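You operate a simulated robot arm through the tools that you are given. There is no shell and no other tool.

You are at the controls of a simulated two-armed robot. One attempt, no reset.

Task
Level the end pipe with the jack till the level shows zero.
Fine: level on the saddle while you set it, jack locked again, level back on the shelf. Gas stays locked off, igniter isolated. Set down upright: digital level. Where these are worked on the way, their far stop is far enough and under half their travel is too little: jack lock.

It is judged by the outcome, as a careful person would: the job done as asked, and still so three seconds after it is handed in. It fails if anything else is knocked over, pushed out of place, dropped, spilled or broken.

Robot
Two 7-joint arms with two-finger parallel grippers on one trunk that stands fixed in place. Base frame: the origin is at the foot of the trunk, x ahead of it, y to its left, z up. Readings come in mm, rad, newtons and seconds.
The left shoulder is at [70, 163, 1120], the right one opposite. With the tool pointing down near the work surface each hand reaches from about 260 to 840 mm from the base axis, measured 20 degrees to its own side. Payload 3.43 kg a hand.
The TCP of each hand is the grasp point between the finger pads, 34 mm short of the fingertips. In the tool frame z runs along the fingers and y along their closing line. Largest opening 128 mm; finger width 24, thickness 12; the body of the gripper, 48 by 130 mm, starts 96 mm behind the TCP.
Orientation is that of the tool frame in the base frame, as a unit quaternion [x, y, z, w]. With the fingers straight down and closing along the base's y, the tool's x points along the base's -x, its y along +y and its z along -z.

Tools
- The arms move only by the tool send_rows. It takes "left_steps", "right_steps" or both (then of equal length, played together; a hand with none holds still); each is a list of rows, each an object of numbers (a shift or turn left out is 0, a gripper value left out holds the last): "tx", "ty", "tz": the shift along the tool's x, y, z in units of 200 mm (1.0 is 200 mm); "rx", "ry", "rz": the turn, a rotation vector about the tool's x, y, z in units of 60 degrees (1.0 is 60 degrees); "jaw": the gripper command, from -1 (shut) to 1 (fully open), values between in proportion. In form: [{"tx": .., "ty": .., "tz": .., "rx": .., "ry": .., "rz": .., "jaw": ..}, ...]. A call has 1 to 20 rows; each row is the pose to reach, as a shift and turn from the pose commanded when the call began, along the tool's axes at that moment. A call with a number of a shift or a turn outside -1 to 1 is refused whole. Each row takes 0.2 s and may step no farther than 50 mm and 0.15 rad from the row before; otherwise, or with a gripper value out of range, the whole call is refused. A pose out of reach is approached as far as the arm can. The call stops where the force on the tool passes 40 N (or 10 N more than at its start, if that is more) or the arm is blocked; 0.2 s more then pass. Each finger travels about 153 mm/s and halts on what it meets, pressing with about 44 N; the grip force reading is that of the motor and also rises with nothing between the fingers. The clock runs only during rows and for 0.2 s after the last one: add rows that repeat a pose to give the fingers time. It gives the time, the measured TCP pose, the force on the tool (base axes), the opening and the grip force at its end, in the units of the frame above (readings bear some noise), with the torque about the TCP (base axes, N m) and any sound that the robot's microphone picked up.
- Cameras (640 x 400 px; columns grow to the right, rows downward): "scene" is now at [127.4, 48, 1365]; the picture's right is [0.53, -0.85, 0.00], its down [-0.34, -0.21, -0.92] and it looks along [0.78, 0.48, -0.40] (base axes); focal length 254 px, centre (320, 200). "left" rides on the left gripper at [76, 11, -160] in its tool frame; the picture's right is [-0.15, 0.99, 0.00], its down [-0.88, -0.13, -0.46] and it looks along [-0.45, -0.07, 0.89] (tool axes); focal length 234 px, centre (320, 200). "right" rides on the right gripper at [76, -11, -160] in its tool frame; the picture's right is [0.15, 0.99, 0.00], its down [-0.88, 0.13, -0.46] and it looks along [-0.45, 0.07, 0.89] (tool axes); focal length 234 px, centre (320, 200). There is no depth. A picture from a camera that has moved, and an enlarged one, comes with that camera's place and axes in the base frame and with its lens.
- camera(camera): a new picture of that camera. The clock stands still meanwhile.
- lift_body(by): slides the trunk up (or, below 0, down) by that many mm; the arms and the scene camera ride with it, the base frame stays. It gives what a move gives, with no picture.
- aim_head(pan, tilt): turns the head with the scene camera to pan (to the left, within 1.501 rad either way) and tilt (down, from -0.506 to 1.204), counted from straight ahead of the robot. It gives what a move gives.
- close_up(camera, box): a new picture of the part [left, top, right, bottom] of that camera's present view, enlarged. The clock stands still meanwhile.
- job_done(): hands the job in; it is judged then, once.

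Nothing tells you positions but the pictures and the camera data. Unless the task says otherwise, let go and move clear before handing in.

The tools are called by a JSON object that holds its "fn" and its "kwargs". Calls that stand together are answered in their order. send_rows: Moves the arms, as the interface text tells. Its arguments: {"type":"object","properties":{"left_steps":{"type":"array","items":{"type":"object","properties":{"tx":{"type":"number"},"ty":{"type":"number"},"tz":{"type":"number"},"rx":{"type":"number"},"ry":{"type":"number"},"rz":{"type":"number"},"jaw":{"type":"number"}}}},"right_steps":{"type":"array","items":{"type":"object","properties":{"tx":{"type":"number"},"ty":{"type":"number"},"tz":{"type":"number"},"rx":{"type":"number"},"ry":{"type":"number"},"rz":{"type":"number"},"jaw":{"type":"number"}}}}},"required":[]} The other tools are called the same way: lift_body (by) moves the trunk up or down; aim_head (pan, tilt) turns the head that bears the scene camera; camera (camera) takes a picture; close_up (camera, box) takes an enlarged picture of a part of a camera's view; job_done () hands the job in.

At the start:

```text
t: 0.0
left_tool_pos: [383.4, 429.2, 1301.2]
left_orientation: [0.0, 1.0, 0.0, 0.0]
left_wrist_force: [0.0, 0.9, -0.1]
left_moment: [0.02, 0.01, 0.0]
left_gripper_width: 128.0
left_finger_force: 0.1
right_tool_pos: [439.8, 30.0, 1275.3]
right_orientation: [0.0, 1.0, 0.0, 0.0]
right_wrist_force: [-0.4, 0.5, 0.4]
right_moment: [-0.01, 0.04, -0.01]
right_gripper_width: 128.0
right_finger_force: 0.0
trunk travel left (down, up): [-600.0, 340.0]
head pan, tilt (commanded): [0.559, 0.414]
```

scene: 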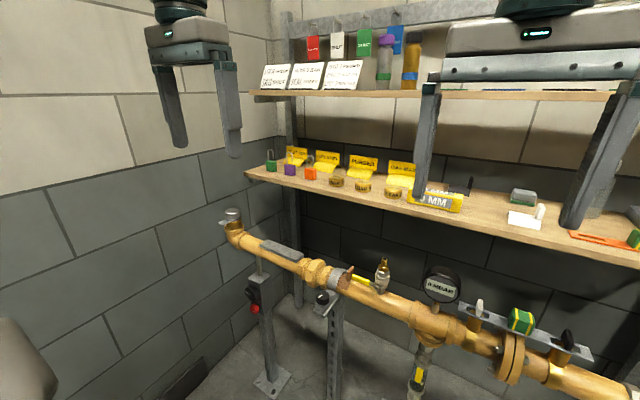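
right: 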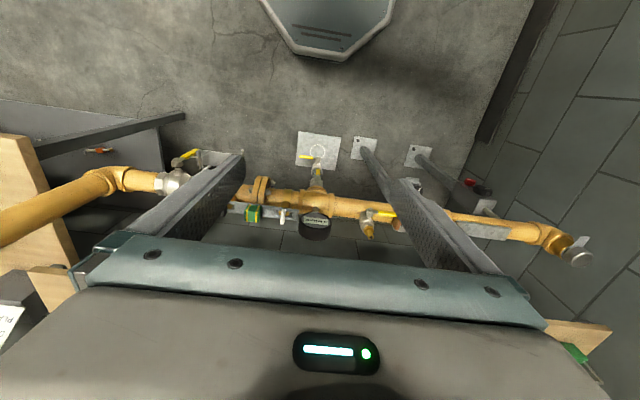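
left: 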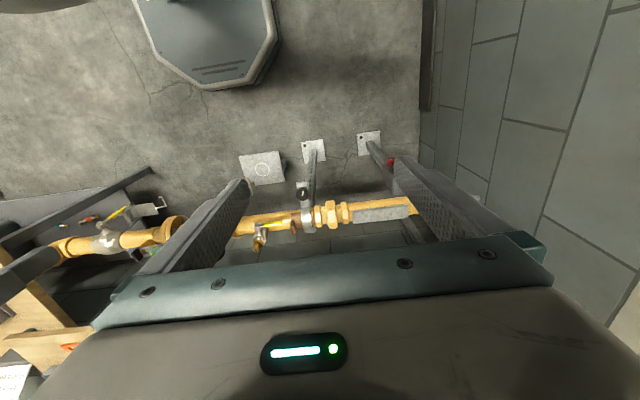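

I see a pipe run with posts, a shelf above it and the end pipe to the left. I'll look closer at the end pipe, jack and shelf before moving anything.

{"fn": "close_up", "kwargs": {"camera": "scene", "box": [200, 200, 400, 325]}}

{"fn": "close_up", "kwargs": {"camera": "scene", "box": [440, 150, 640, 275]}}

{"fn": "close_up", "kwargs": {"camera": "scene", "box": [240, 120, 440, 245]}}

{"fn": "close_up", "kwargs": {"camera": "scene", "box": [220, 275, 420, 400]}}

{"fn": "close_up", "kwargs": {"camera": "left", "box": [230, 120, 430, 245]}}

```text
3.20 times, centred on (300, 262) of scene
camera zoom: at [127.4, 48.0, 1365.0], right [0.53, -0.85, 0.0], down [-0.34, -0.21, -0.92], along [0.78, 0.48, -0.4], focal length 814 px, centre (384, 0)
```

zoom: 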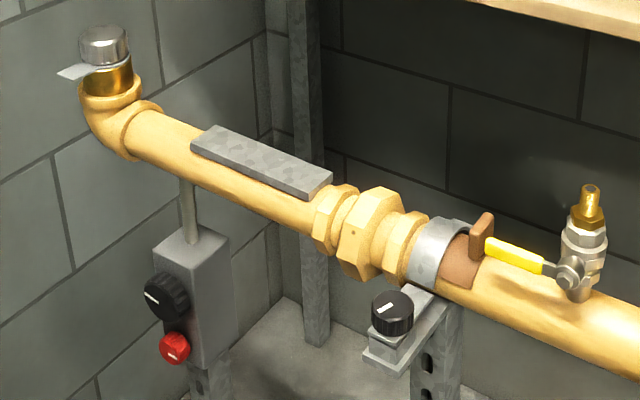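

```text
3.20 times, centred on (540, 212) of scene
camera zoom: at [127.4, 48.0, 1365.0], right [0.53, -0.85, 0.0], down [-0.34, -0.21, -0.92], along [0.78, 0.48, -0.4], focal length 814 px, centre (-384, 160)
```

zoom: 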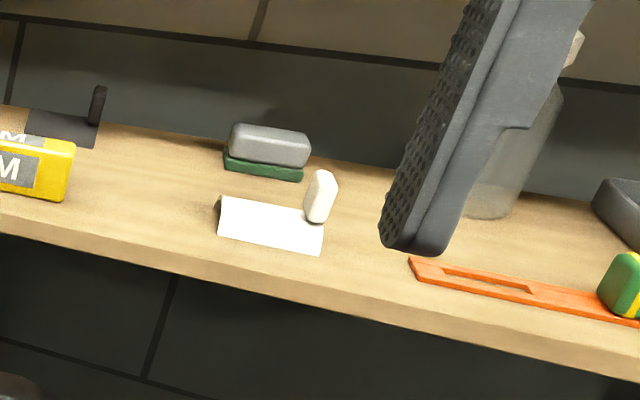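

```text
3.20 times, centred on (340, 182) of scene
camera zoom: at [127.4, 48.0, 1365.0], right [0.53, -0.85, 0.0], down [-0.34, -0.21, -0.92], along [0.78, 0.48, -0.4], focal length 814 px, centre (256, 256)
```

zoom: 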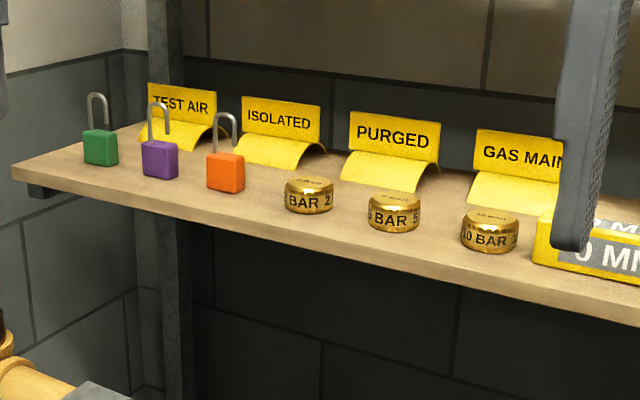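

```text
3.20 times, centred on (320, 338) of scene
camera zoom: at [127.4, 48.0, 1365.0], right [0.53, -0.85, 0.0], down [-0.34, -0.21, -0.92], along [0.78, 0.48, -0.4], focal length 814 px, centre (320, -240)
```

zoom: 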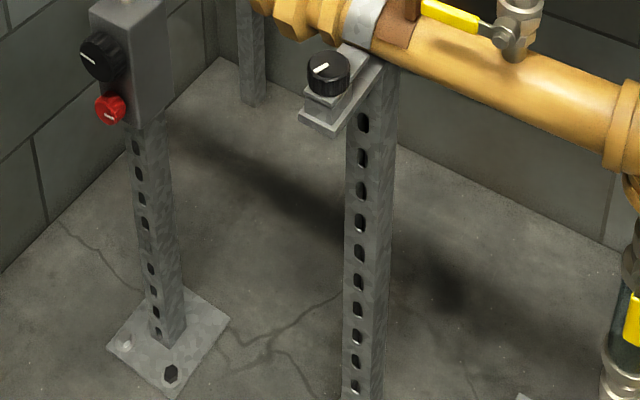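

```text
3.20 times, centred on (330, 182) of left
camera zoom: at [307.9, 439.0, 1462.4], right [0.15, 0.99, 0.0], down [0.88, -0.13, 0.46], along [0.45, -0.07, -0.89], focal length 749 px, centre (288, 256)
```

zoom: 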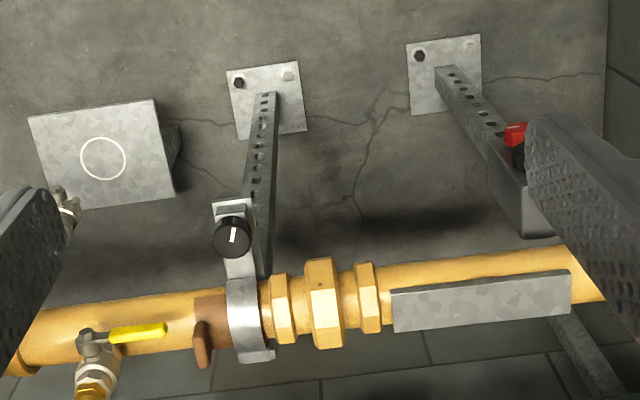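

The end pipe has a grey saddle plate and a box on a post below it with a black and a red knob, probably the jack and its lock. I still need to find the level on the shelf, so I'll pan the head.

{"fn": "aim_head", "kwargs": {"pan": 0.0, "tilt": 0.35}}

{"fn": "camera", "kwargs": {"camera": "scene"}}

```text
t: 1.0
left_tool_pos: [383.2, 429.2, 1302.7]
left_orientation: [-0.001, 1.0, 0.0, -0.001]
left_wrist_force: [-0.3, -0.3, 0.0]
left_moment: [-0.03, 0.02, 0.01]
left_gripper_width: 127.9
left_finger_force: 0.0
right_tool_pos: [439.5, 30.2, 1274.6]
right_orientation: [0.0, 1.0, 0.0, 0.0]
right_wrist_force: [0.5, -0.6, 0.1]
right_moment: [0.02, -0.03, -0.04]
right_gripper_width: 127.9
right_finger_force: 0.0
trunk travel left (down, up): [-600.0, 340.0]
head pan, tilt (commanded): [0.0, 0.351]
```

```text
taken
camera scene: at [142.1, -0.8, 1370.8], right [0.0, -1.0, 0.0], down [-0.34, 0.0, -0.94], along [0.94, 0.0, -0.34], focal length 254 px, centre (320, 200)
```

scene: 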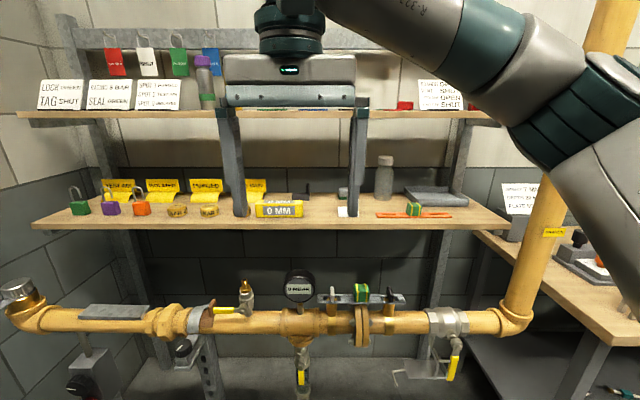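

The yellow block marked "0 MM" on the lower shelf may be the digital level; I'll zoom in on it and on the other shelf items.

{"fn": "close_up", "kwargs": {"camera": "scene", "box": [180, 160, 380, 285]}}

{"fn": "close_up", "kwargs": {"camera": "scene", "box": [340, 140, 540, 265]}}

{"fn": "close_up", "kwargs": {"camera": "scene", "box": [0, 260, 224, 400]}}

{"fn": "close_up", "kwargs": {"camera": "scene", "box": [20, 30, 244, 170]}}

{"fn": "close_up", "kwargs": {"camera": "scene", "box": [270, 260, 494, 400]}}

```text
3.20 times, centred on (280, 222) of scene
camera zoom: at [142.1, -0.8, 1370.8], right [0.0, -1.0, 0.0], down [-0.34, 0.0, -0.94], along [0.94, 0.0, -0.34], focal length 814 px, centre (448, 128)
```

zoom: 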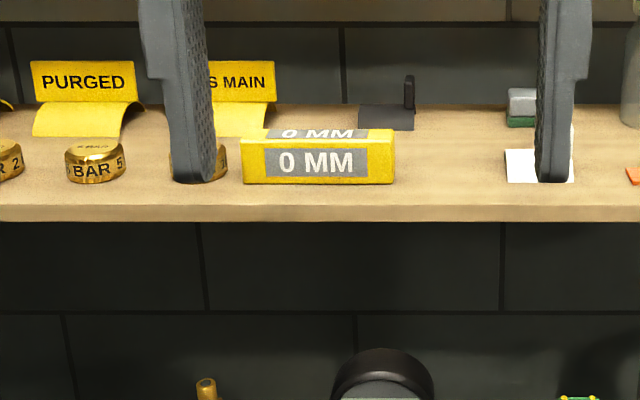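

```text
3.20 times, centred on (440, 202) of scene
camera zoom: at [142.1, -0.8, 1370.8], right [0.0, -1.0, 0.0], down [-0.34, 0.0, -0.94], along [0.94, 0.0, -0.34], focal length 814 px, centre (-64, 192)
```

zoom: 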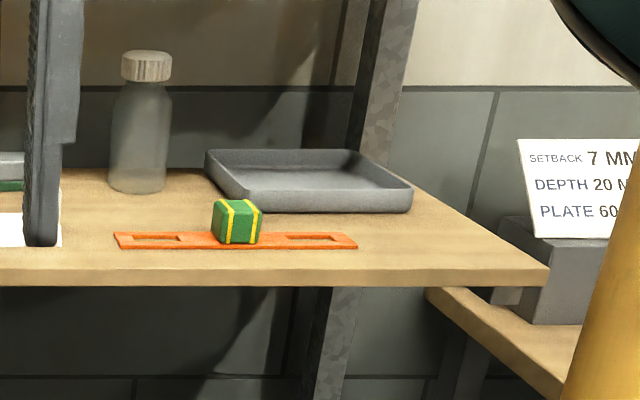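

```text
2.86 times, centred on (112, 330) of scene
camera zoom: at [142.1, -0.8, 1370.8], right [0.0, -1.0, 0.0], down [-0.34, 0.0, -0.94], along [0.94, 0.0, -0.34], focal length 727 px, centre (914, -171)
```

zoom: 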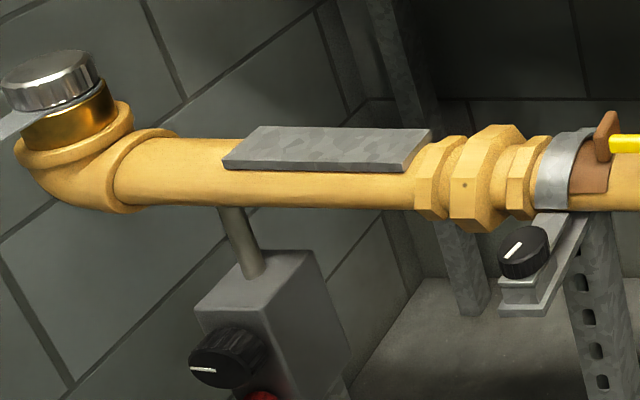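

```text
2.86 times, centred on (132, 100) of scene
camera zoom: at [142.1, -0.8, 1370.8], right [0.0, -1.0, 0.0], down [-0.34, 0.0, -0.94], along [0.94, 0.0, -0.34], focal length 727 px, centre (857, 486)
```

zoom: 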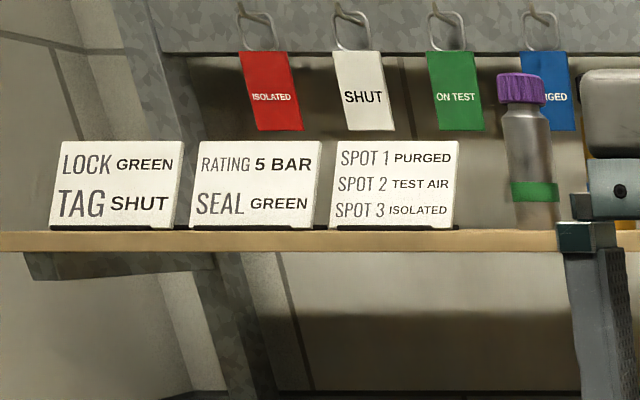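

```text
2.86 times, centred on (382, 330) of scene
camera zoom: at [142.1, -0.8, 1370.8], right [0.0, -1.0, 0.0], down [-0.34, 0.0, -0.94], along [0.94, 0.0, -0.34], focal length 727 px, centre (143, -171)
```

zoom: 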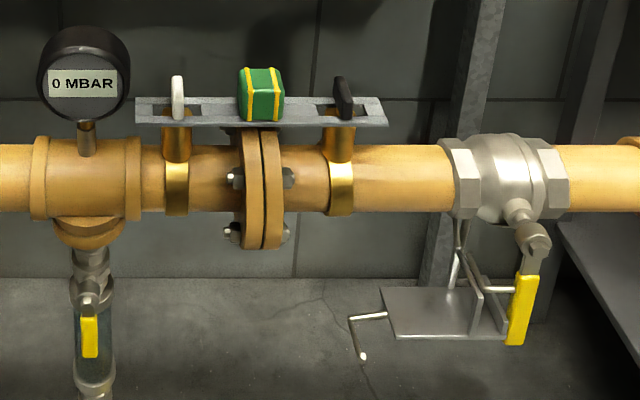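

The level looks to be the yellow block at roughly (890, 127, 1067). The saddle is near (790, 660, 750), with the jack box in front of and below it. I'll swing the right arm aside and get better triangulating views.

{"fn": "send_rows", "kwargs": {"right_steps": [{"tx": 0.1, "ty": -0.2}, {"tx": 0.2, "ty": -0.4}, {"tx": 0.3, "ty": -0.6}, {"tx": 0.4, "ty": -0.8}, {"tx": 0.5, "ty": -1.0}, {"tx": 0.5, "ty": -1.0}]}}

{"fn": "aim_head", "kwargs": {"pan": 0.45, "tilt": 0.45}}

{"fn": "camera", "kwargs": {"camera": "scene"}}

{"fn": "camera", "kwargs": {"camera": "left"}}

```text
t: 2.4
left_tool_pos: [384.4, 430.3, 1301.3]
left_orientation: [0.0, 1.0, -0.001, -0.001]
left_wrist_force: [0.5, 0.0, -1.1]
left_moment: [-0.05, 0.03, 0.0]
left_gripper_width: 127.8
left_finger_force: 0.0
right_tool_pos: [338.2, -172.6, 1275.7]
right_orientation: [0.0, 1.0, -0.001, -0.002]
right_wrist_force: [0.9, -0.2, 0.1]
right_moment: [0.0, -0.01, -0.02]
right_gripper_width: 127.9
right_finger_force: 0.1
trunk travel left (down, up): [-600.0, 340.0]
head pan, tilt (commanded): [0.0, 0.351]
```

```text
t: 3.3
left_tool_pos: [382.6, 427.8, 1302.2]
left_orientation: [0.0, 1.0, -0.001, -0.001]
left_wrist_force: [0.3, 0.0, 0.2]
left_moment: [-0.02, 0.01, 0.0]
left_gripper_width: 127.9
left_finger_force: 0.1
right_tool_pos: [338.7, -172.6, 1276.3]
right_orientation: [0.0, 1.0, 0.0, -0.001]
right_wrist_force: [-0.2, -0.2, -0.5]
right_moment: [0.02, -0.02, -0.03]
right_gripper_width: 127.9
right_finger_force: 0.0
trunk travel left (down, up): [-600.0, 340.0]
head pan, tilt (commanded): [0.45, 0.45]
```

```text
taken
camera scene: at [131.6, 38.7, 1361.6], right [0.43, -0.9, 0.0], down [-0.39, -0.19, -0.9], along [0.81, 0.39, -0.43], focal length 254 px, centre (320, 200)
```

scene: 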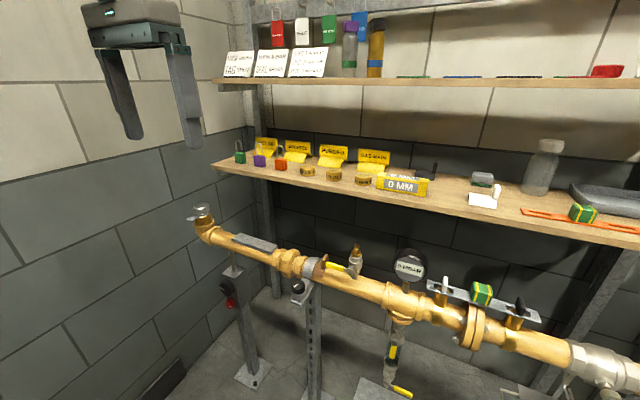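

```text
taken
camera left: at [307.8, 438.6, 1462.6], right [0.15, 0.99, 0.0], down [0.88, -0.13, 0.46], along [0.45, -0.07, -0.89], focal length 234 px, centre (320, 200)
```

left: 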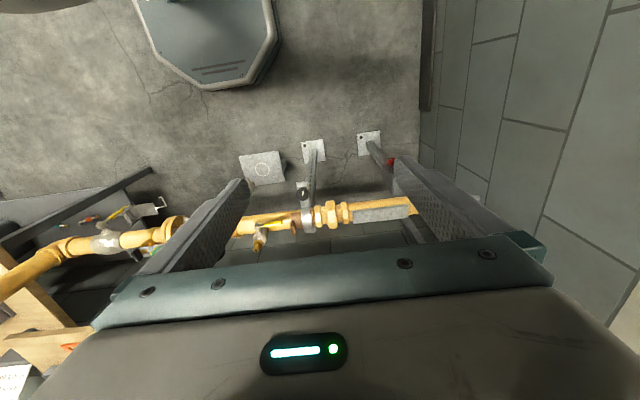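

Good unobstructed view now. I'll take close-ups here, then lower the trunk 300 mm for a vertical baseline.

{"fn": "close_up", "kwargs": {"camera": "scene", "box": [170, 190, 330, 290]}}

{"fn": "close_up", "kwargs": {"camera": "scene", "box": [320, 130, 480, 230]}}

{"fn": "close_up", "kwargs": {"camera": "scene", "box": [180, 240, 340, 340]}}

{"fn": "lift_body", "kwargs": {"by": -300}}

{"fn": "camera", "kwargs": {"camera": "scene"}}

{"fn": "camera", "kwargs": {"camera": "left"}}

```text
4.00 times, centred on (250, 240) of scene
camera zoom: at [131.6, 38.7, 1361.6], right [0.43, -0.9, 0.0], down [-0.39, -0.19, -0.9], along [0.81, 0.39, -0.43], focal length 1018 px, centre (600, 40)
```

zoom: 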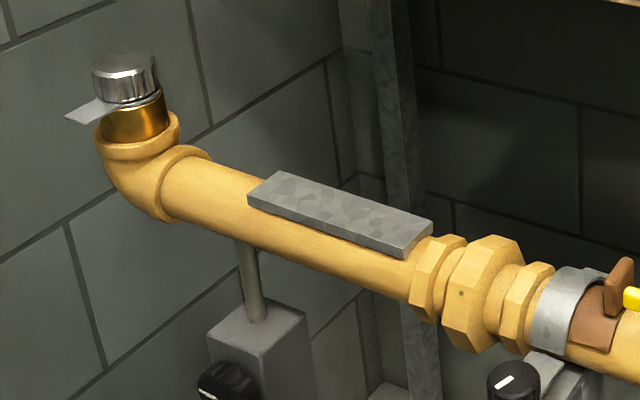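

```text
4.00 times, centred on (400, 180) of scene
camera zoom: at [131.6, 38.7, 1361.6], right [0.43, -0.9, 0.0], down [-0.39, -0.19, -0.9], along [0.81, 0.39, -0.43], focal length 1018 px, centre (0, 280)
```

zoom: 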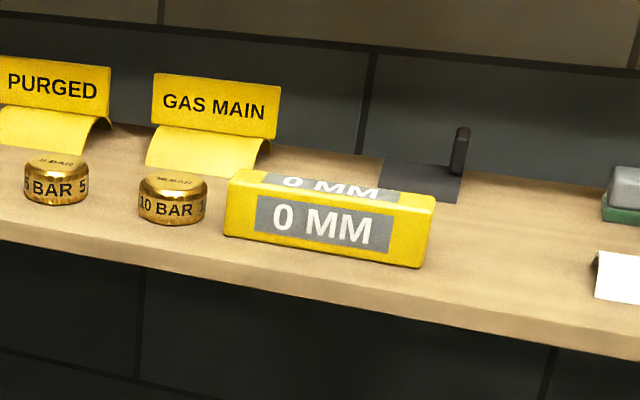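

```text
4.00 times, centred on (260, 290) of scene
camera zoom: at [131.6, 38.7, 1361.6], right [0.43, -0.9, 0.0], down [-0.39, -0.19, -0.9], along [0.81, 0.39, -0.43], focal length 1018 px, centre (560, -160)
```

zoom: 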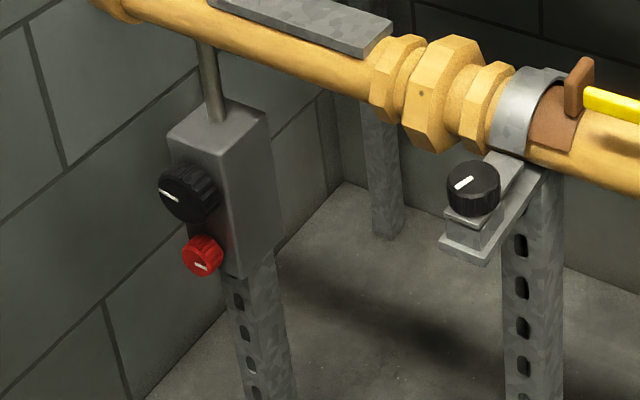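

```text
t: 6.3
left_tool_pos: [383.0, 428.7, 1002.4]
left_orientation: [0.0, 1.0, 0.0, 0.0]
left_wrist_force: [-0.4, -0.4, -0.4]
left_moment: [0.0, -0.02, 0.04]
left_gripper_width: 128.0
left_finger_force: 0.0
right_tool_pos: [338.9, -173.2, 976.3]
right_orientation: [0.0, 1.0, 0.001, 0.0]
right_wrist_force: [0.4, -0.3, 0.8]
right_moment: [0.0, -0.01, 0.03]
right_gripper_width: 128.0
right_finger_force: 0.1
trunk travel left (down, up): [-300.0, 640.0]
head pan, tilt (commanded): [0.45, 0.45]
```

```text
taken
camera scene: at [131.5, 39.0, 1061.6], right [0.43, -0.9, 0.0], down [-0.39, -0.19, -0.9], along [0.81, 0.39, -0.44], focal length 254 px, centre (320, 200)
```

scene: 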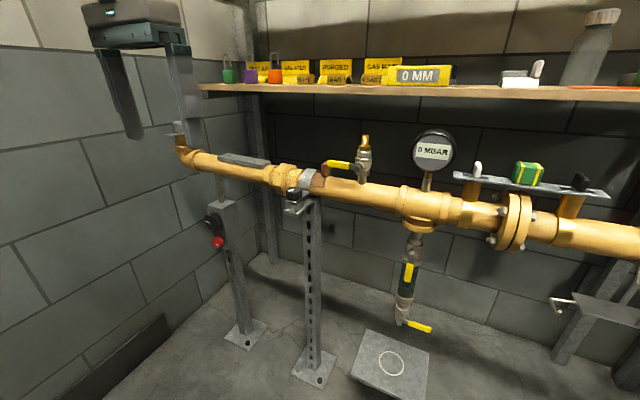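

```text
taken
camera left: at [307.8, 438.9, 1162.6], right [0.15, 0.99, 0.0], down [0.88, -0.13, 0.46], along [0.45, -0.07, -0.89], focal length 234 px, centre (320, 200)
```

left: 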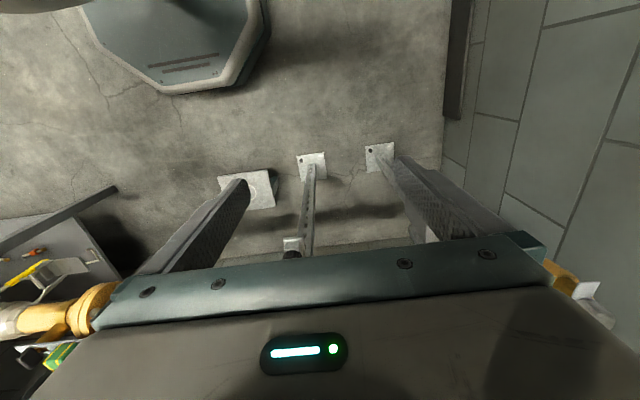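

{"fn": "close_up", "kwargs": {"camera": "scene", "box": [160, 120, 320, 220]}}

{"fn": "close_up", "kwargs": {"camera": "scene", "box": [170, 180, 330, 280]}}

{"fn": "close_up", "kwargs": {"camera": "scene", "box": [340, 30, 500, 130]}}

```text
4.00 times, centred on (240, 170) of scene
camera zoom: at [131.5, 39.0, 1061.6], right [0.43, -0.9, 0.0], down [-0.39, -0.19, -0.9], along [0.81, 0.39, -0.44], focal length 1018 px, centre (640, 320)
```

zoom: 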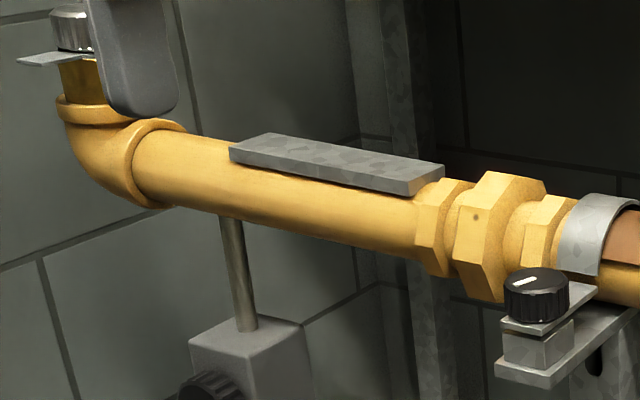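

```text
4.00 times, centred on (250, 230) of scene
camera zoom: at [131.5, 39.0, 1061.6], right [0.43, -0.9, 0.0], down [-0.39, -0.19, -0.9], along [0.81, 0.39, -0.44], focal length 1018 px, centre (600, 80)
```

zoom: 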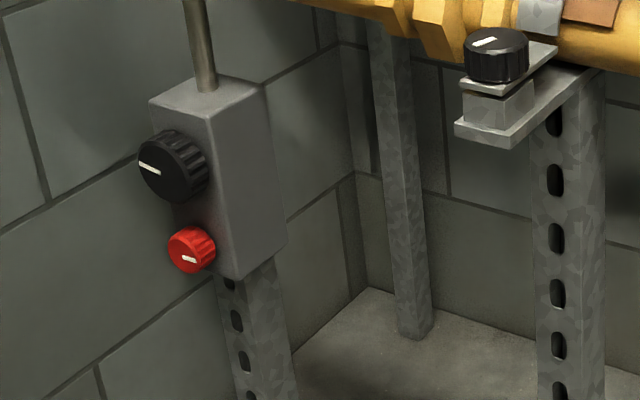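

```text
4.00 times, centred on (420, 80) of scene
camera zoom: at [131.5, 39.0, 1061.6], right [0.43, -0.9, 0.0], down [-0.39, -0.19, -0.9], along [0.81, 0.39, -0.44], focal length 1018 px, centre (-80, 680)
```

zoom: 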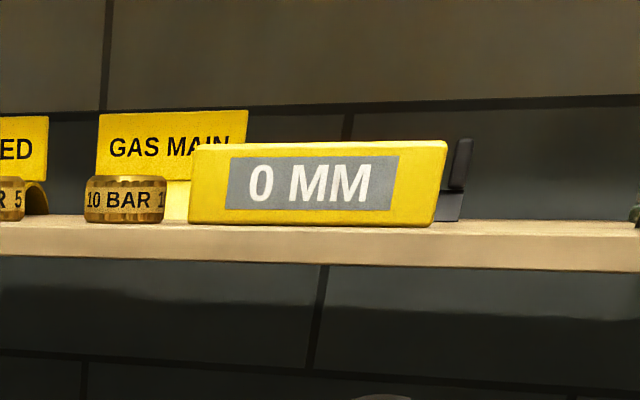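

I now have better estimates from the vertical baseline:
- **Level:** about x 882–909, y 56–201, z 1041–1086.
- **Saddle top:** about x 683–719, y 484–656, z 838.
- **Jack knob:** about (638, 683, 625).
- **Red lock knob:** about (640, 685, 539).

I'll raise the trunk and turn the left hand so it closes along base x, then test its reach.

{"fn": "lift_body", "kwargs": {"by": 420}}

{"fn": "send_rows", "kwargs": {"left_steps": [{"rz": 0.14}, {"rz": 0.28}, {"rz": 0.42}, {"rz": 0.56}, {"rz": 0.7}, {"rz": 0.84}, {"rz": 0.98}, {"rz": 0.98}]}}

```text
refused: 420 is not a number from -400 to 400
```

```text
t: 8.1
left_tool_pos: [382.2, 428.1, 1002.0]
left_orientation: [0.492, 0.871, 0.0, 0.0]
left_wrist_force: [-0.7, 0.0, -0.7]
left_moment: [-0.01, -0.02, 0.01]
left_gripper_width: 128.0
left_finger_force: 0.0
right_tool_pos: [338.5, -173.5, 975.4]
right_orientation: [0.0, 1.0, 0.0, 0.0]
right_wrist_force: [0.5, 0.8, -0.3]
right_moment: [0.02, -0.02, 0.01]
right_gripper_width: 128.0
right_finger_force: 0.0
trunk travel left (down, up): [-300.0, 640.0]
head pan, tilt (commanded): [0.45, 0.45]
```

The trunk lift was over the limit, but the hand rotated fine. I'll finish the 90° turn and lift in an allowed step.

{"fn": "send_rows", "kwargs": {"left_steps": [{"rz": 0.13}, {"rz": 0.26}, {"rz": 0.39}, {"rz": 0.52}, {"rz": 0.52}]}}

{"fn": "lift_body", "kwargs": {"by": 380}}

{"fn": "camera", "kwargs": {"camera": "scene"}}

```text
t: 9.3
left_tool_pos: [381.7, 427.8, 1001.4]
left_orientation: [0.708, 0.707, -0.001, 0.001]
left_wrist_force: [0.1, -0.2, -0.6]
left_moment: [0.0, -0.02, -0.02]
left_gripper_width: 128.1
left_finger_force: 0.1
right_tool_pos: [338.6, -174.5, 974.8]
right_orientation: [-0.001, 1.0, 0.0, 0.0]
right_wrist_force: [0.2, 0.2, 0.9]
right_moment: [0.02, -0.01, -0.01]
right_gripper_width: 127.9
right_finger_force: 0.0
trunk travel left (down, up): [-300.0, 640.0]
head pan, tilt (commanded): [0.45, 0.45]
```

```text
t: 12.9
left_tool_pos: [382.8, 428.6, 1381.4]
left_orientation: [0.707, 0.707, 0.0, 0.0]
left_wrist_force: [0.3, -0.5, 0.0]
left_moment: [0.03, 0.04, 0.02]
left_gripper_width: 128.2
left_finger_force: 0.0
right_tool_pos: [338.3, -173.9, 1356.7]
right_orientation: [0.0, 1.0, 0.0, 0.001]
right_wrist_force: [0.6, -0.1, 0.4]
right_moment: [-0.01, 0.0, -0.02]
right_gripper_width: 128.1
right_finger_force: 0.0
trunk travel left (down, up): [-680.0, 260.0]
head pan, tilt (commanded): [0.45, 0.45]
```

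```text
taken
camera scene: at [131.8, 39.1, 1441.5], right [0.43, -0.9, 0.0], down [-0.39, -0.19, -0.9], along [0.81, 0.39, -0.44], focal length 254 px, centre (320, 200)
```

scene: 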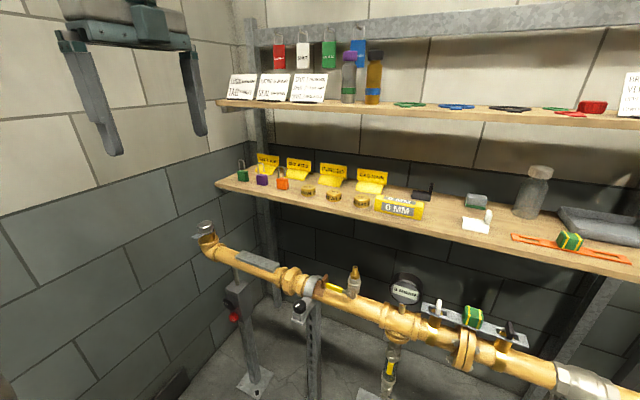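

Upper shelf clearance looks fine. Next I'll bring the left hand forward in front of the shelf gap at a safe height, tilting the fingers 30° toward +y.

{"fn": "send_rows", "kwargs": {"left_steps": [{"ty": 0.13, "tx": -0.125, "tz": 0.07}, {"ty": 0.26, "tx": -0.25, "tz": 0.14}, {"ty": 0.39, "tx": -0.375, "tz": 0.21}, {"ty": 0.52, "tx": -0.5, "tz": 0.28}, {"ty": 0.65, "tx": -0.625, "tz": 0.35}, {"ty": 0.79, "tx": -0.75, "tz": 0.42}, {"ty": 0.79, "tx": -0.75, "tz": 0.42}]}}

{"fn": "send_rows", "kwargs": {"left_steps": [{"ty": 0.1, "tx": -0.15, "tz": 0.1, "ry": 0.12}, {"ty": 0.2, "tx": -0.3, "tz": 0.2, "ry": 0.24}, {"ty": 0.3, "tx": -0.45, "tz": 0.3, "ry": 0.36}, {"ty": 0.4, "tx": -0.6, "tz": 0.4, "ry": 0.5}, {"ty": 0.5, "tx": -0.75, "tz": 0.5, "ry": 0.5}, {"ty": 0.5, "tx": -0.75, "tz": 0.5, "ry": 0.5}]}}

{"fn": "camera", "kwargs": {"camera": "left"}}

{"fn": "camera", "kwargs": {"camera": "scene"}}

```text
t: 14.5
left_tool_pos: [542.2, 279.1, 1296.9]
left_orientation: [0.707, 0.707, 0.0, 0.001]
left_wrist_force: [0.1, 0.5, 0.4]
left_moment: [0.0, -0.01, 0.01]
left_gripper_width: 127.9
left_finger_force: 0.0
right_tool_pos: [337.4, -172.9, 1356.3]
right_orientation: [0.0, 1.0, 0.0, 0.0]
right_wrist_force: [-0.2, -0.3, -0.3]
right_moment: [-0.01, -0.03, 0.01]
right_gripper_width: 128.0
right_finger_force: 0.1
trunk travel left (down, up): [-680.0, 260.0]
head pan, tilt (commanded): [0.45, 0.45]
```

```text
t: 15.9
left_tool_pos: [564.4, 272.0, 1180.2]
left_orientation: [0.684, 0.683, 0.182, -0.182]
left_wrist_force: [-0.5, -0.4, 0.6]
left_moment: [-0.01, -0.01, -0.01]
left_gripper_width: 128.1
left_finger_force: 0.1
left hand out of reach, approached as far as the arm can: row 2, 3, 4, 5, 6
right_tool_pos: [338.8, -173.8, 1355.5]
right_orientation: [0.0, 1.0, 0.0, 0.001]
right_wrist_force: [-0.3, -0.5, -0.2]
right_moment: [0.01, -0.04, -0.01]
right_gripper_width: 128.0
right_finger_force: 0.2
trunk travel left (down, up): [-680.0, 260.0]
head pan, tilt (commanded): [0.45, 0.45]
```

```text
taken
camera left: at [576.6, 256.7, 1356.4], right [0.99, -0.13, -0.07], down [-0.13, -0.99, -0.04], along [-0.07, 0.05, -1.0], focal length 234 px, centre (320, 200)
```

left: 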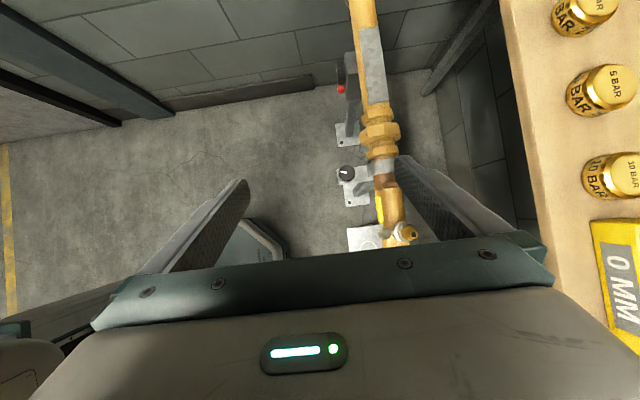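

```text
taken
camera scene: at [131.3, 39.0, 1441.6], right [0.44, -0.9, 0.0], down [-0.39, -0.19, -0.9], along [0.81, 0.39, -0.44], focal length 254 px, centre (320, 200)
```

scene: 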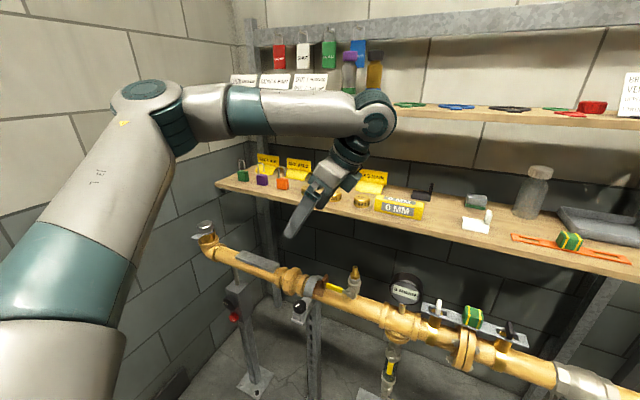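

The tilt toward +y folds the left wrist too far, so that tilt is what limits reach. I'll undo it and test reach with a vertical tool.

{"fn": "send_rows", "kwargs": {"left_steps": [{"ry": -0.125}, {"ry": -0.25}, {"ry": -0.375}, {"ry": -0.5}, {"ry": -0.5}]}}

```text
t: 17.1
left_tool_pos: [565.5, 267.2, 1178.9]
left_orientation: [0.707, 0.707, 0.0, 0.0]
left_wrist_force: [0.0, -0.1, 0.0]
left_moment: [0.0, 0.0, 0.02]
left_gripper_width: 127.9
left_finger_force: 0.1
right_tool_pos: [338.7, -174.4, 1355.3]
right_orientation: [0.0, 1.0, 0.0, 0.0]
right_wrist_force: [0.5, 0.5, 0.0]
right_moment: [0.05, 0.02, 0.04]
right_gripper_width: 128.2
right_finger_force: 0.0
trunk travel left (down, up): [-680.0, 260.0]
head pan, tilt (commanded): [0.45, 0.45]
```

{"fn": "send_rows", "kwargs": {"left_steps": [{"ty": 0.2, "tx": -0.08, "tz": -0.1}, {"ty": 0.4, "tx": -0.16, "tz": -0.1}, {"ty": 0.6, "tx": -0.24, "tz": -0.1}, {"ty": 0.8, "tx": -0.33, "tz": -0.1}, {"ty": 0.8, "tx": -0.33, "tz": -0.1}]}}

{"fn": "camera", "kwargs": {"camera": "scene"}}

```text
t: 18.3
left_tool_pos: [674.4, 239.2, 1184.5]
left_orientation: [0.707, 0.707, 0.0, 0.0]
left_wrist_force: [0.1, 0.1, -0.3]
left_moment: [0.0, 0.02, -0.01]
left_gripper_width: 128.1
left_finger_force: 0.0
left hand out of reach, approached as far as the arm can: row 3, 4, 5
right_tool_pos: [339.1, -174.1, 1356.5]
right_orientation: [0.0, 1.0, 0.0, -0.001]
right_wrist_force: [0.3, -0.3, 0.0]
right_moment: [-0.02, 0.04, -0.01]
right_gripper_width: 128.0
right_finger_force: 0.1
trunk travel left (down, up): [-680.0, 260.0]
head pan, tilt (commanded): [0.45, 0.45]
```

```text
taken
camera scene: at [132.7, 38.6, 1441.5], right [0.43, -0.9, 0.0], down [-0.39, -0.19, -0.9], along [0.81, 0.39, -0.44], focal length 254 px, centre (320, 200)
```

scene: 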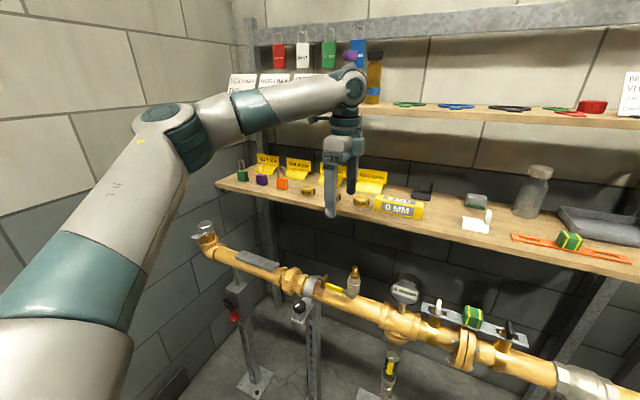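

The elbow isn't extended, so a joint limit is stopping it. I'll rotate the hand back toward neutral, extend, and see which wrist rotation works out there.

{"fn": "send_rows", "kwargs": {"left_steps": [{"rz": -0.14}, {"rz": -0.28}, {"rz": -0.42}, {"rz": -0.56}, {"rz": -0.7}, {"rz": -0.84}, {"rz": -0.98}, {"rz": -0.98}]}}

{"fn": "send_rows", "kwargs": {"left_steps": [{"rz": -0.14}, {"rz": -0.28}, {"rz": -0.42}, {"rz": -0.52}, {"rz": -0.52}]}}

{"fn": "send_rows", "kwargs": {"left_steps": [{"tx": -0.2}, {"tx": -0.4}, {"tx": -0.6}, {"tx": -0.7}, {"tx": -0.7}]}}

{"fn": "camera", "kwargs": {"camera": "scene"}}

```text
t: 20.1
left_tool_pos: [668.8, 243.0, 1181.1]
left_orientation: [0.268, 0.963, 0.0, -0.001]
left_wrist_force: [0.1, -1.3, -0.3]
left_moment: [-0.02, 0.0, -0.04]
left_gripper_width: 128.2
left_finger_force: 0.0
right_tool_pos: [338.7, -173.6, 1356.4]
right_orientation: [0.0, 1.0, 0.0, 0.0]
right_wrist_force: [-0.3, 0.1, 0.4]
right_moment: [-0.01, -0.01, 0.0]
right_gripper_width: 128.1
right_finger_force: 0.0
trunk travel left (down, up): [-680.0, 260.0]
head pan, tilt (commanded): [0.45, 0.45]
```

```text
t: 21.3
left_tool_pos: [668.7, 241.4, 1180.8]
left_orientation: [-0.001, 1.0, 0.0, 0.0]
left_wrist_force: [-0.2, 0.3, 0.3]
left_moment: [0.0, -0.01, 0.0]
left_gripper_width: 127.9
left_finger_force: 0.0
right_tool_pos: [338.4, -173.8, 1355.8]
right_orientation: [-0.001, 1.0, 0.001, 0.0]
right_wrist_force: [-0.3, -0.2, -0.6]
right_moment: [-0.01, 0.04, 0.0]
right_gripper_width: 128.0
right_finger_force: 0.1
trunk travel left (down, up): [-680.0, 260.0]
head pan, tilt (commanded): [0.45, 0.45]
```

```text
t: 22.5
left_tool_pos: [709.6, 287.0, 1165.7]
left_orientation: [0.0, 1.0, 0.0, 0.0]
left_wrist_force: [-0.2, 0.0, 0.0]
left_moment: [0.0, 0.0, -0.03]
left_gripper_width: 128.1
left_finger_force: 0.1
left hand out of reach, approached as far as the arm can: row 1, 2, 3, 4, 5
right_tool_pos: [337.3, -174.4, 1356.2]
right_orientation: [0.001, 1.0, 0.0, 0.0]
right_wrist_force: [-0.8, 0.6, 0.4]
right_moment: [-0.02, -0.02, -0.02]
right_gripper_width: 127.8
right_finger_force: 0.1
trunk travel left (down, up): [-680.0, 260.0]
head pan, tilt (commanded): [0.45, 0.45]
```

```text
taken
camera scene: at [131.4, 38.8, 1441.6], right [0.44, -0.9, 0.0], down [-0.39, -0.19, -0.9], along [0.81, 0.39, -0.44], focal length 254 px, centre (320, 200)
```

scene: 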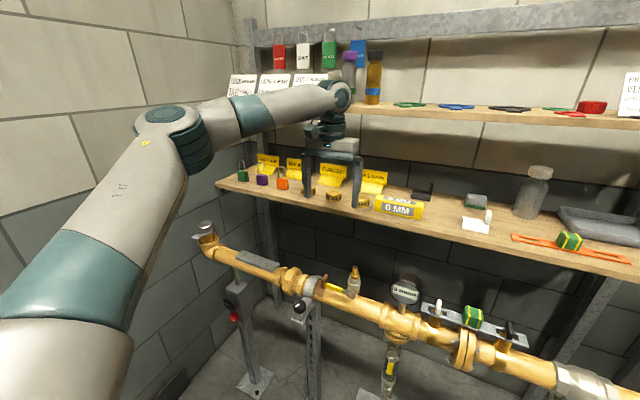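

The wrist pitch seems to be the limit, because the forearm rises to the wrist while the tool points down. Raising the shoulder above wrist height should help, so I'll lift the trunk and come back down.

{"fn": "lift_body", "kwargs": {"by": 200}}

{"fn": "send_rows", "kwargs": {"left_steps": [{"tz": 0.2}, {"tz": 0.4}, {"tz": 0.6}, {"tz": 0.8}, {"tz": 1.0}, {"tz": 1.0}]}}

{"fn": "send_rows", "kwargs": {"left_steps": [{"tx": -0.2}, {"tx": -0.4}, {"tx": -0.6}, {"tx": -0.6}]}}

{"fn": "camera", "kwargs": {"camera": "scene"}}

```text
t: 24.7
left_tool_pos: [709.5, 288.7, 1365.7]
left_orientation: [0.0, 1.0, 0.0, 0.001]
left_wrist_force: [0.7, 0.1, -0.8]
left_moment: [0.01, -0.03, -0.02]
left_gripper_width: 128.0
left_finger_force: 0.0
right_tool_pos: [338.9, -172.9, 1555.0]
right_orientation: [0.0, 1.0, -0.001, 0.0]
right_wrist_force: [0.4, 0.1, 0.0]
right_moment: [-0.03, 0.04, 0.02]
right_gripper_width: 128.0
right_finger_force: 0.0
trunk travel left (down, up): [-880.0, 60.0]
head pan, tilt (commanded): [0.45, 0.45]
```

```text
t: 26.1
left_tool_pos: [694.8, 296.6, 1170.2]
left_orientation: [0.0, 1.0, -0.001, 0.001]
left_wrist_force: [0.4, 0.1, 0.0]
left_moment: [0.02, 0.04, -0.02]
left_gripper_width: 128.0
left_finger_force: 0.0
left hand out of reach, approached as far as the arm can: row 4, 5, 6
right_tool_pos: [338.7, -172.7, 1555.8]
right_orientation: [0.0, 1.0, 0.0, 0.0]
right_wrist_force: [1.3, 0.1, 0.8]
right_moment: [0.0, 0.02, -0.02]
right_gripper_width: 128.0
right_finger_force: 0.0
trunk travel left (down, up): [-880.0, 60.0]
head pan, tilt (commanded): [0.45, 0.45]
```

```text
t: 27.1
left_tool_pos: [722.1, 333.0, 1201.2]
left_orientation: [0.0, 1.0, -0.001, 0.002]
left_wrist_force: [1.0, 0.4, 0.5]
left_moment: [-0.01, -0.03, 0.0]
left_gripper_width: 128.2
left_finger_force: 0.0
left hand out of reach, approached as far as the arm can: row 1, 2, 3, 4
right_tool_pos: [337.9, -172.2, 1555.9]
right_orientation: [0.0, 1.0, 0.0, 0.0]
right_wrist_force: [-0.7, -0.5, -0.3]
right_moment: [0.01, 0.0, 0.0]
right_gripper_width: 127.9
right_finger_force: 0.0
trunk travel left (down, up): [-880.0, 60.0]
head pan, tilt (commanded): [0.45, 0.45]
```

```text
taken
camera scene: at [131.8, 39.1, 1641.6], right [0.43, -0.9, 0.0], down [-0.39, -0.19, -0.9], along [0.81, 0.39, -0.44], focal length 254 px, centre (320, 200)
```

scene: 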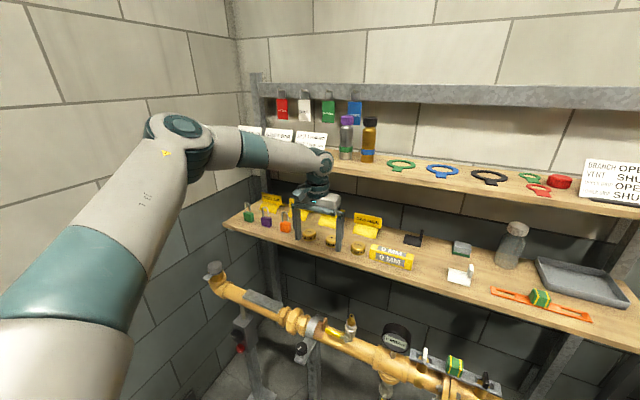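

The limit looks like a line on the inner side, and the elbow is raised outward. I'll pitch the fingers forward, which pulls the wrist back, and see how the arm reconfigures.

{"fn": "send_rows", "kwargs": {"left_steps": [{"ry": -0.13, "tx": 0.05}, {"ry": -0.26, "tx": 0.1}, {"ry": -0.39, "tx": 0.15}, {"ry": -0.52, "tx": 0.2}, {"ry": -0.65, "tx": 0.25}, {"ry": -0.75, "tx": 0.25}, {"ry": -0.75, "tx": 0.25}]}}

{"fn": "camera", "kwargs": {"camera": "scene"}}

```text
t: 28.7
left_tool_pos: [672.6, 328.1, 1199.2]
left_orientation: [-0.001, 0.923, 0.0, 0.384]
left_wrist_force: [-0.2, 0.0, 0.0]
left_moment: [0.05, -0.01, 0.0]
left_gripper_width: 127.9
left_finger_force: 0.0
right_tool_pos: [338.7, -174.4, 1555.9]
right_orientation: [0.0, 1.0, 0.0, 0.001]
right_wrist_force: [0.1, 0.0, 0.4]
right_moment: [0.02, 0.03, 0.0]
right_gripper_width: 127.9
right_finger_force: 0.1
trunk travel left (down, up): [-880.0, 60.0]
head pan, tilt (commanded): [0.45, 0.45]
```

```text
taken
camera scene: at [132.1, 38.0, 1641.6], right [0.43, -0.9, 0.0], down [-0.39, -0.19, -0.9], along [0.81, 0.39, -0.44], focal length 254 px, centre (320, 200)
```

scene: 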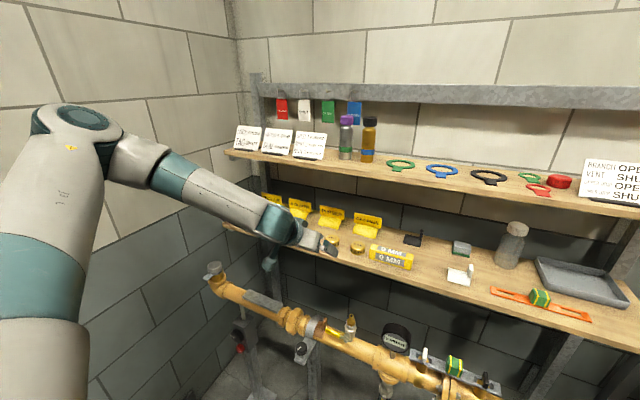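

{"fn": "send_rows", "kwargs": {"left_steps": [{"tx": -0.09, "tz": 0.09, "ty": -0.16}, {"tx": -0.18, "tz": 0.18, "ty": -0.32}, {"tx": -0.27, "tz": 0.27, "ty": -0.48}, {"tx": -0.354, "tz": 0.354, "ty": -0.65}, {"tx": -0.354, "tz": 0.354, "ty": -0.65}]}}

{"fn": "camera", "kwargs": {"camera": "scene"}}

```text
t: 29.9
left_tool_pos: [762.9, 209.4, 1209.5]
left_orientation: [-0.001, 0.924, -0.001, 0.383]
left_wrist_force: [-0.4, 0.6, 0.2]
left_moment: [-0.02, -0.01, -0.02]
left_gripper_width: 127.9
left_finger_force: 0.1
left hand out of reach, approached as far as the arm can: row 4, 5
right_tool_pos: [338.0, -172.7, 1556.5]
right_orientation: [0.0, 1.0, 0.001, 0.0]
right_wrist_force: [0.0, -0.7, 0.9]
right_moment: [0.0, 0.01, -0.01]
right_gripper_width: 128.1
right_finger_force: 0.0
trunk travel left (down, up): [-880.0, 60.0]
head pan, tilt (commanded): [0.45, 0.45]
```

```text
taken
camera scene: at [131.2, 39.2, 1641.6], right [0.44, -0.9, 0.0], down [-0.39, -0.19, -0.9], along [0.81, 0.39, -0.44], focal length 254 px, centre (320, 200)
```

scene: 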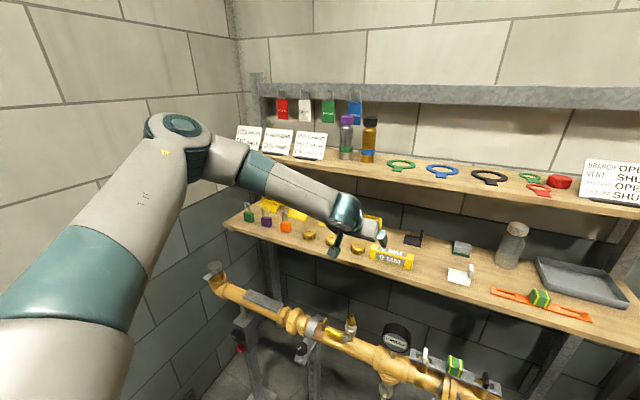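

The upper arm looks stuck at a limit with the elbow up and out. I'll bring the hand back and down so the elbow drops, then come forward again from below.

{"fn": "send_rows", "kwargs": {"left_steps": [{"tx": 0.147, "tz": -0.147, "ty": 0.07}, {"tx": 0.294, "tz": -0.294, "ty": 0.14}, {"tx": 0.441, "tz": -0.441, "ty": 0.21}, {"tx": 0.588, "tz": -0.588, "ty": 0.28}, {"tx": 0.735, "tz": -0.735, "ty": 0.35}, {"tx": 0.884, "tz": -0.884, "ty": 0.4}, {"tx": 0.884, "tz": -0.884, "ty": 0.4}]}}

{"fn": "send_rows", "kwargs": {"left_steps": [{"tx": 0.165, "tz": 0.165}, {"tx": 0.33, "tz": 0.33}, {"tx": 0.495, "tz": 0.495}, {"tx": 0.66, "tz": 0.66}, {"tx": 0.825, "tz": 0.825}, {"tx": 0.99, "tz": 0.99}, {"tx": 0.99, "tz": 0.99}]}}

{"fn": "camera", "kwargs": {"camera": "scene"}}

```text
t: 31.5
left_tool_pos: [544.9, 289.8, 1202.8]
left_orientation: [0.0, 0.924, 0.0, 0.383]
left_wrist_force: [0.7, -0.7, -0.7]
left_moment: [-0.01, 0.0, -0.01]
left_gripper_width: 128.0
left_finger_force: 0.0
left hand out of reach, approached as far as the arm can: row 6, 7
right_tool_pos: [340.0, -173.2, 1555.0]
right_orientation: [0.0, 1.0, 0.001, -0.001]
right_wrist_force: [-0.1, 0.6, 0.8]
right_moment: [-0.01, -0.03, 0.0]
right_gripper_width: 127.8
right_finger_force: 0.0
trunk travel left (down, up): [-880.0, 60.0]
head pan, tilt (commanded): [0.45, 0.45]
```

```text
t: 33.1
left_tool_pos: [546.5, 343.9, 1035.5]
left_orientation: [0.0, 0.924, 0.0, 0.383]
left_wrist_force: [0.3, -0.2, 0.8]
left_moment: [0.02, -0.04, -0.01]
left_gripper_width: 127.9
left_finger_force: 0.0
left hand out of reach, approached as far as the arm can: row 4, 5, 6, 7
right_tool_pos: [339.2, -174.7, 1554.9]
right_orientation: [0.002, 1.0, 0.001, 0.0]
right_wrist_force: [-0.5, -0.1, 0.1]
right_moment: [-0.01, -0.02, 0.02]
right_gripper_width: 127.9
right_finger_force: 0.0
trunk travel left (down, up): [-880.0, 60.0]
head pan, tilt (commanded): [0.45, 0.45]
```

```text
taken
camera scene: at [131.9, 37.6, 1641.6], right [0.43, -0.9, 0.0], down [-0.39, -0.19, -0.9], along [0.81, 0.39, -0.44], focal length 254 px, centre (320, 200)
```

scene: 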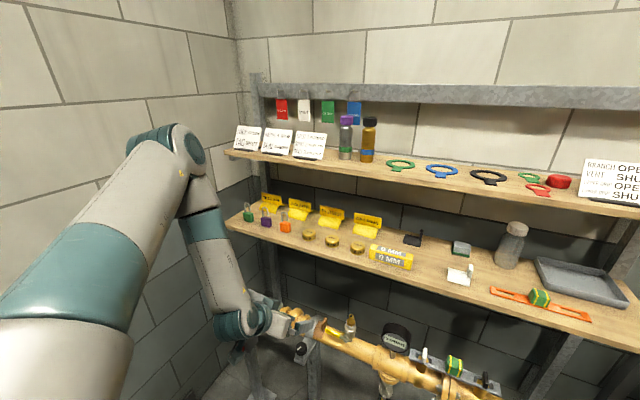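

The arm is now elbow-high with the forearm hanging. From this posture I'll test moving the hand inward (-y), slightly up and forward.

{"fn": "send_rows", "kwargs": {"left_steps": [{"tx": -0.14, "tz": 0.0, "ty": -0.15}, {"tx": -0.28, "ty": -0.3}, {"tx": -0.4, "ty": -0.45}, {"tx": -0.5, "ty": -0.6}, {"tx": -0.5, "ty": -0.8}, {"tx": -0.5, "ty": -0.8}]}}

{"fn": "camera", "kwargs": {"camera": "scene"}}

```text
t: 34.5
left_tool_pos: [616.1, 203.0, 1135.4]
left_orientation: [0.0, 0.924, -0.001, 0.383]
left_wrist_force: [0.2, -0.3, 0.4]
left_moment: [-0.02, -0.02, 0.02]
left_gripper_width: 128.0
left_finger_force: 0.1
left hand out of reach, approached as far as the arm can: row 4, 5, 6
right_tool_pos: [338.2, -173.2, 1555.9]
right_orientation: [0.0, 1.0, 0.0, -0.001]
right_wrist_force: [0.7, 0.8, 0.3]
right_moment: [0.0, -0.01, 0.02]
right_gripper_width: 128.0
right_finger_force: 0.1
trunk travel left (down, up): [-880.0, 60.0]
head pan, tilt (commanded): [0.45, 0.45]
```

```text
taken
camera scene: at [132.0, 38.8, 1641.6], right [0.43, -0.9, 0.0], down [-0.39, -0.19, -0.9], along [0.81, 0.39, -0.44], focal length 254 px, centre (320, 200)
```

scene: 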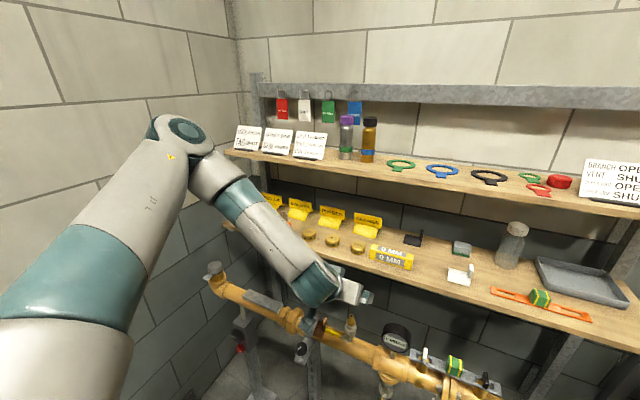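

The elbow stays pinned at the same spot. I'll check whether holding a nearby target for many rows lets the solver creep to another posture.

{"fn": "send_rows", "kwargs": {"left_steps": [{"ty": -0.1}, {"ty": -0.2}, {"ty": -0.2}, {"ty": -0.2}, {"ty": -0.2}, {"ty": -0.2}, {"ty": -0.2}, {"ty": -0.2}, {"ty": -0.2}, {"ty": -0.2}, {"ty": -0.2}, {"ty": -0.2}]}}

```text
t: 37.1
left_tool_pos: [612.7, 189.9, 1151.5]
left_orientation: [0.0, 0.924, -0.001, 0.382]
left_wrist_force: [0.8, 0.8, -0.3]
left_moment: [0.0, 0.0, 0.03]
left_gripper_width: 128.1
left_finger_force: 0.1
left hand out of reach, approached as far as the arm can: row 1, 2, 3, 4, 5, 6, 7, 8, 9, 10, 11, 12
right_tool_pos: [338.8, -173.2, 1556.1]
right_orientation: [0.0, 1.0, 0.0, 0.0]
right_wrist_force: [-0.3, -0.1, -0.8]
right_moment: [0.02, -0.02, 0.07]
right_gripper_width: 128.0
right_finger_force: 0.0
trunk travel left (down, up): [-880.0, 60.0]
head pan, tilt (commanded): [0.45, 0.45]
```

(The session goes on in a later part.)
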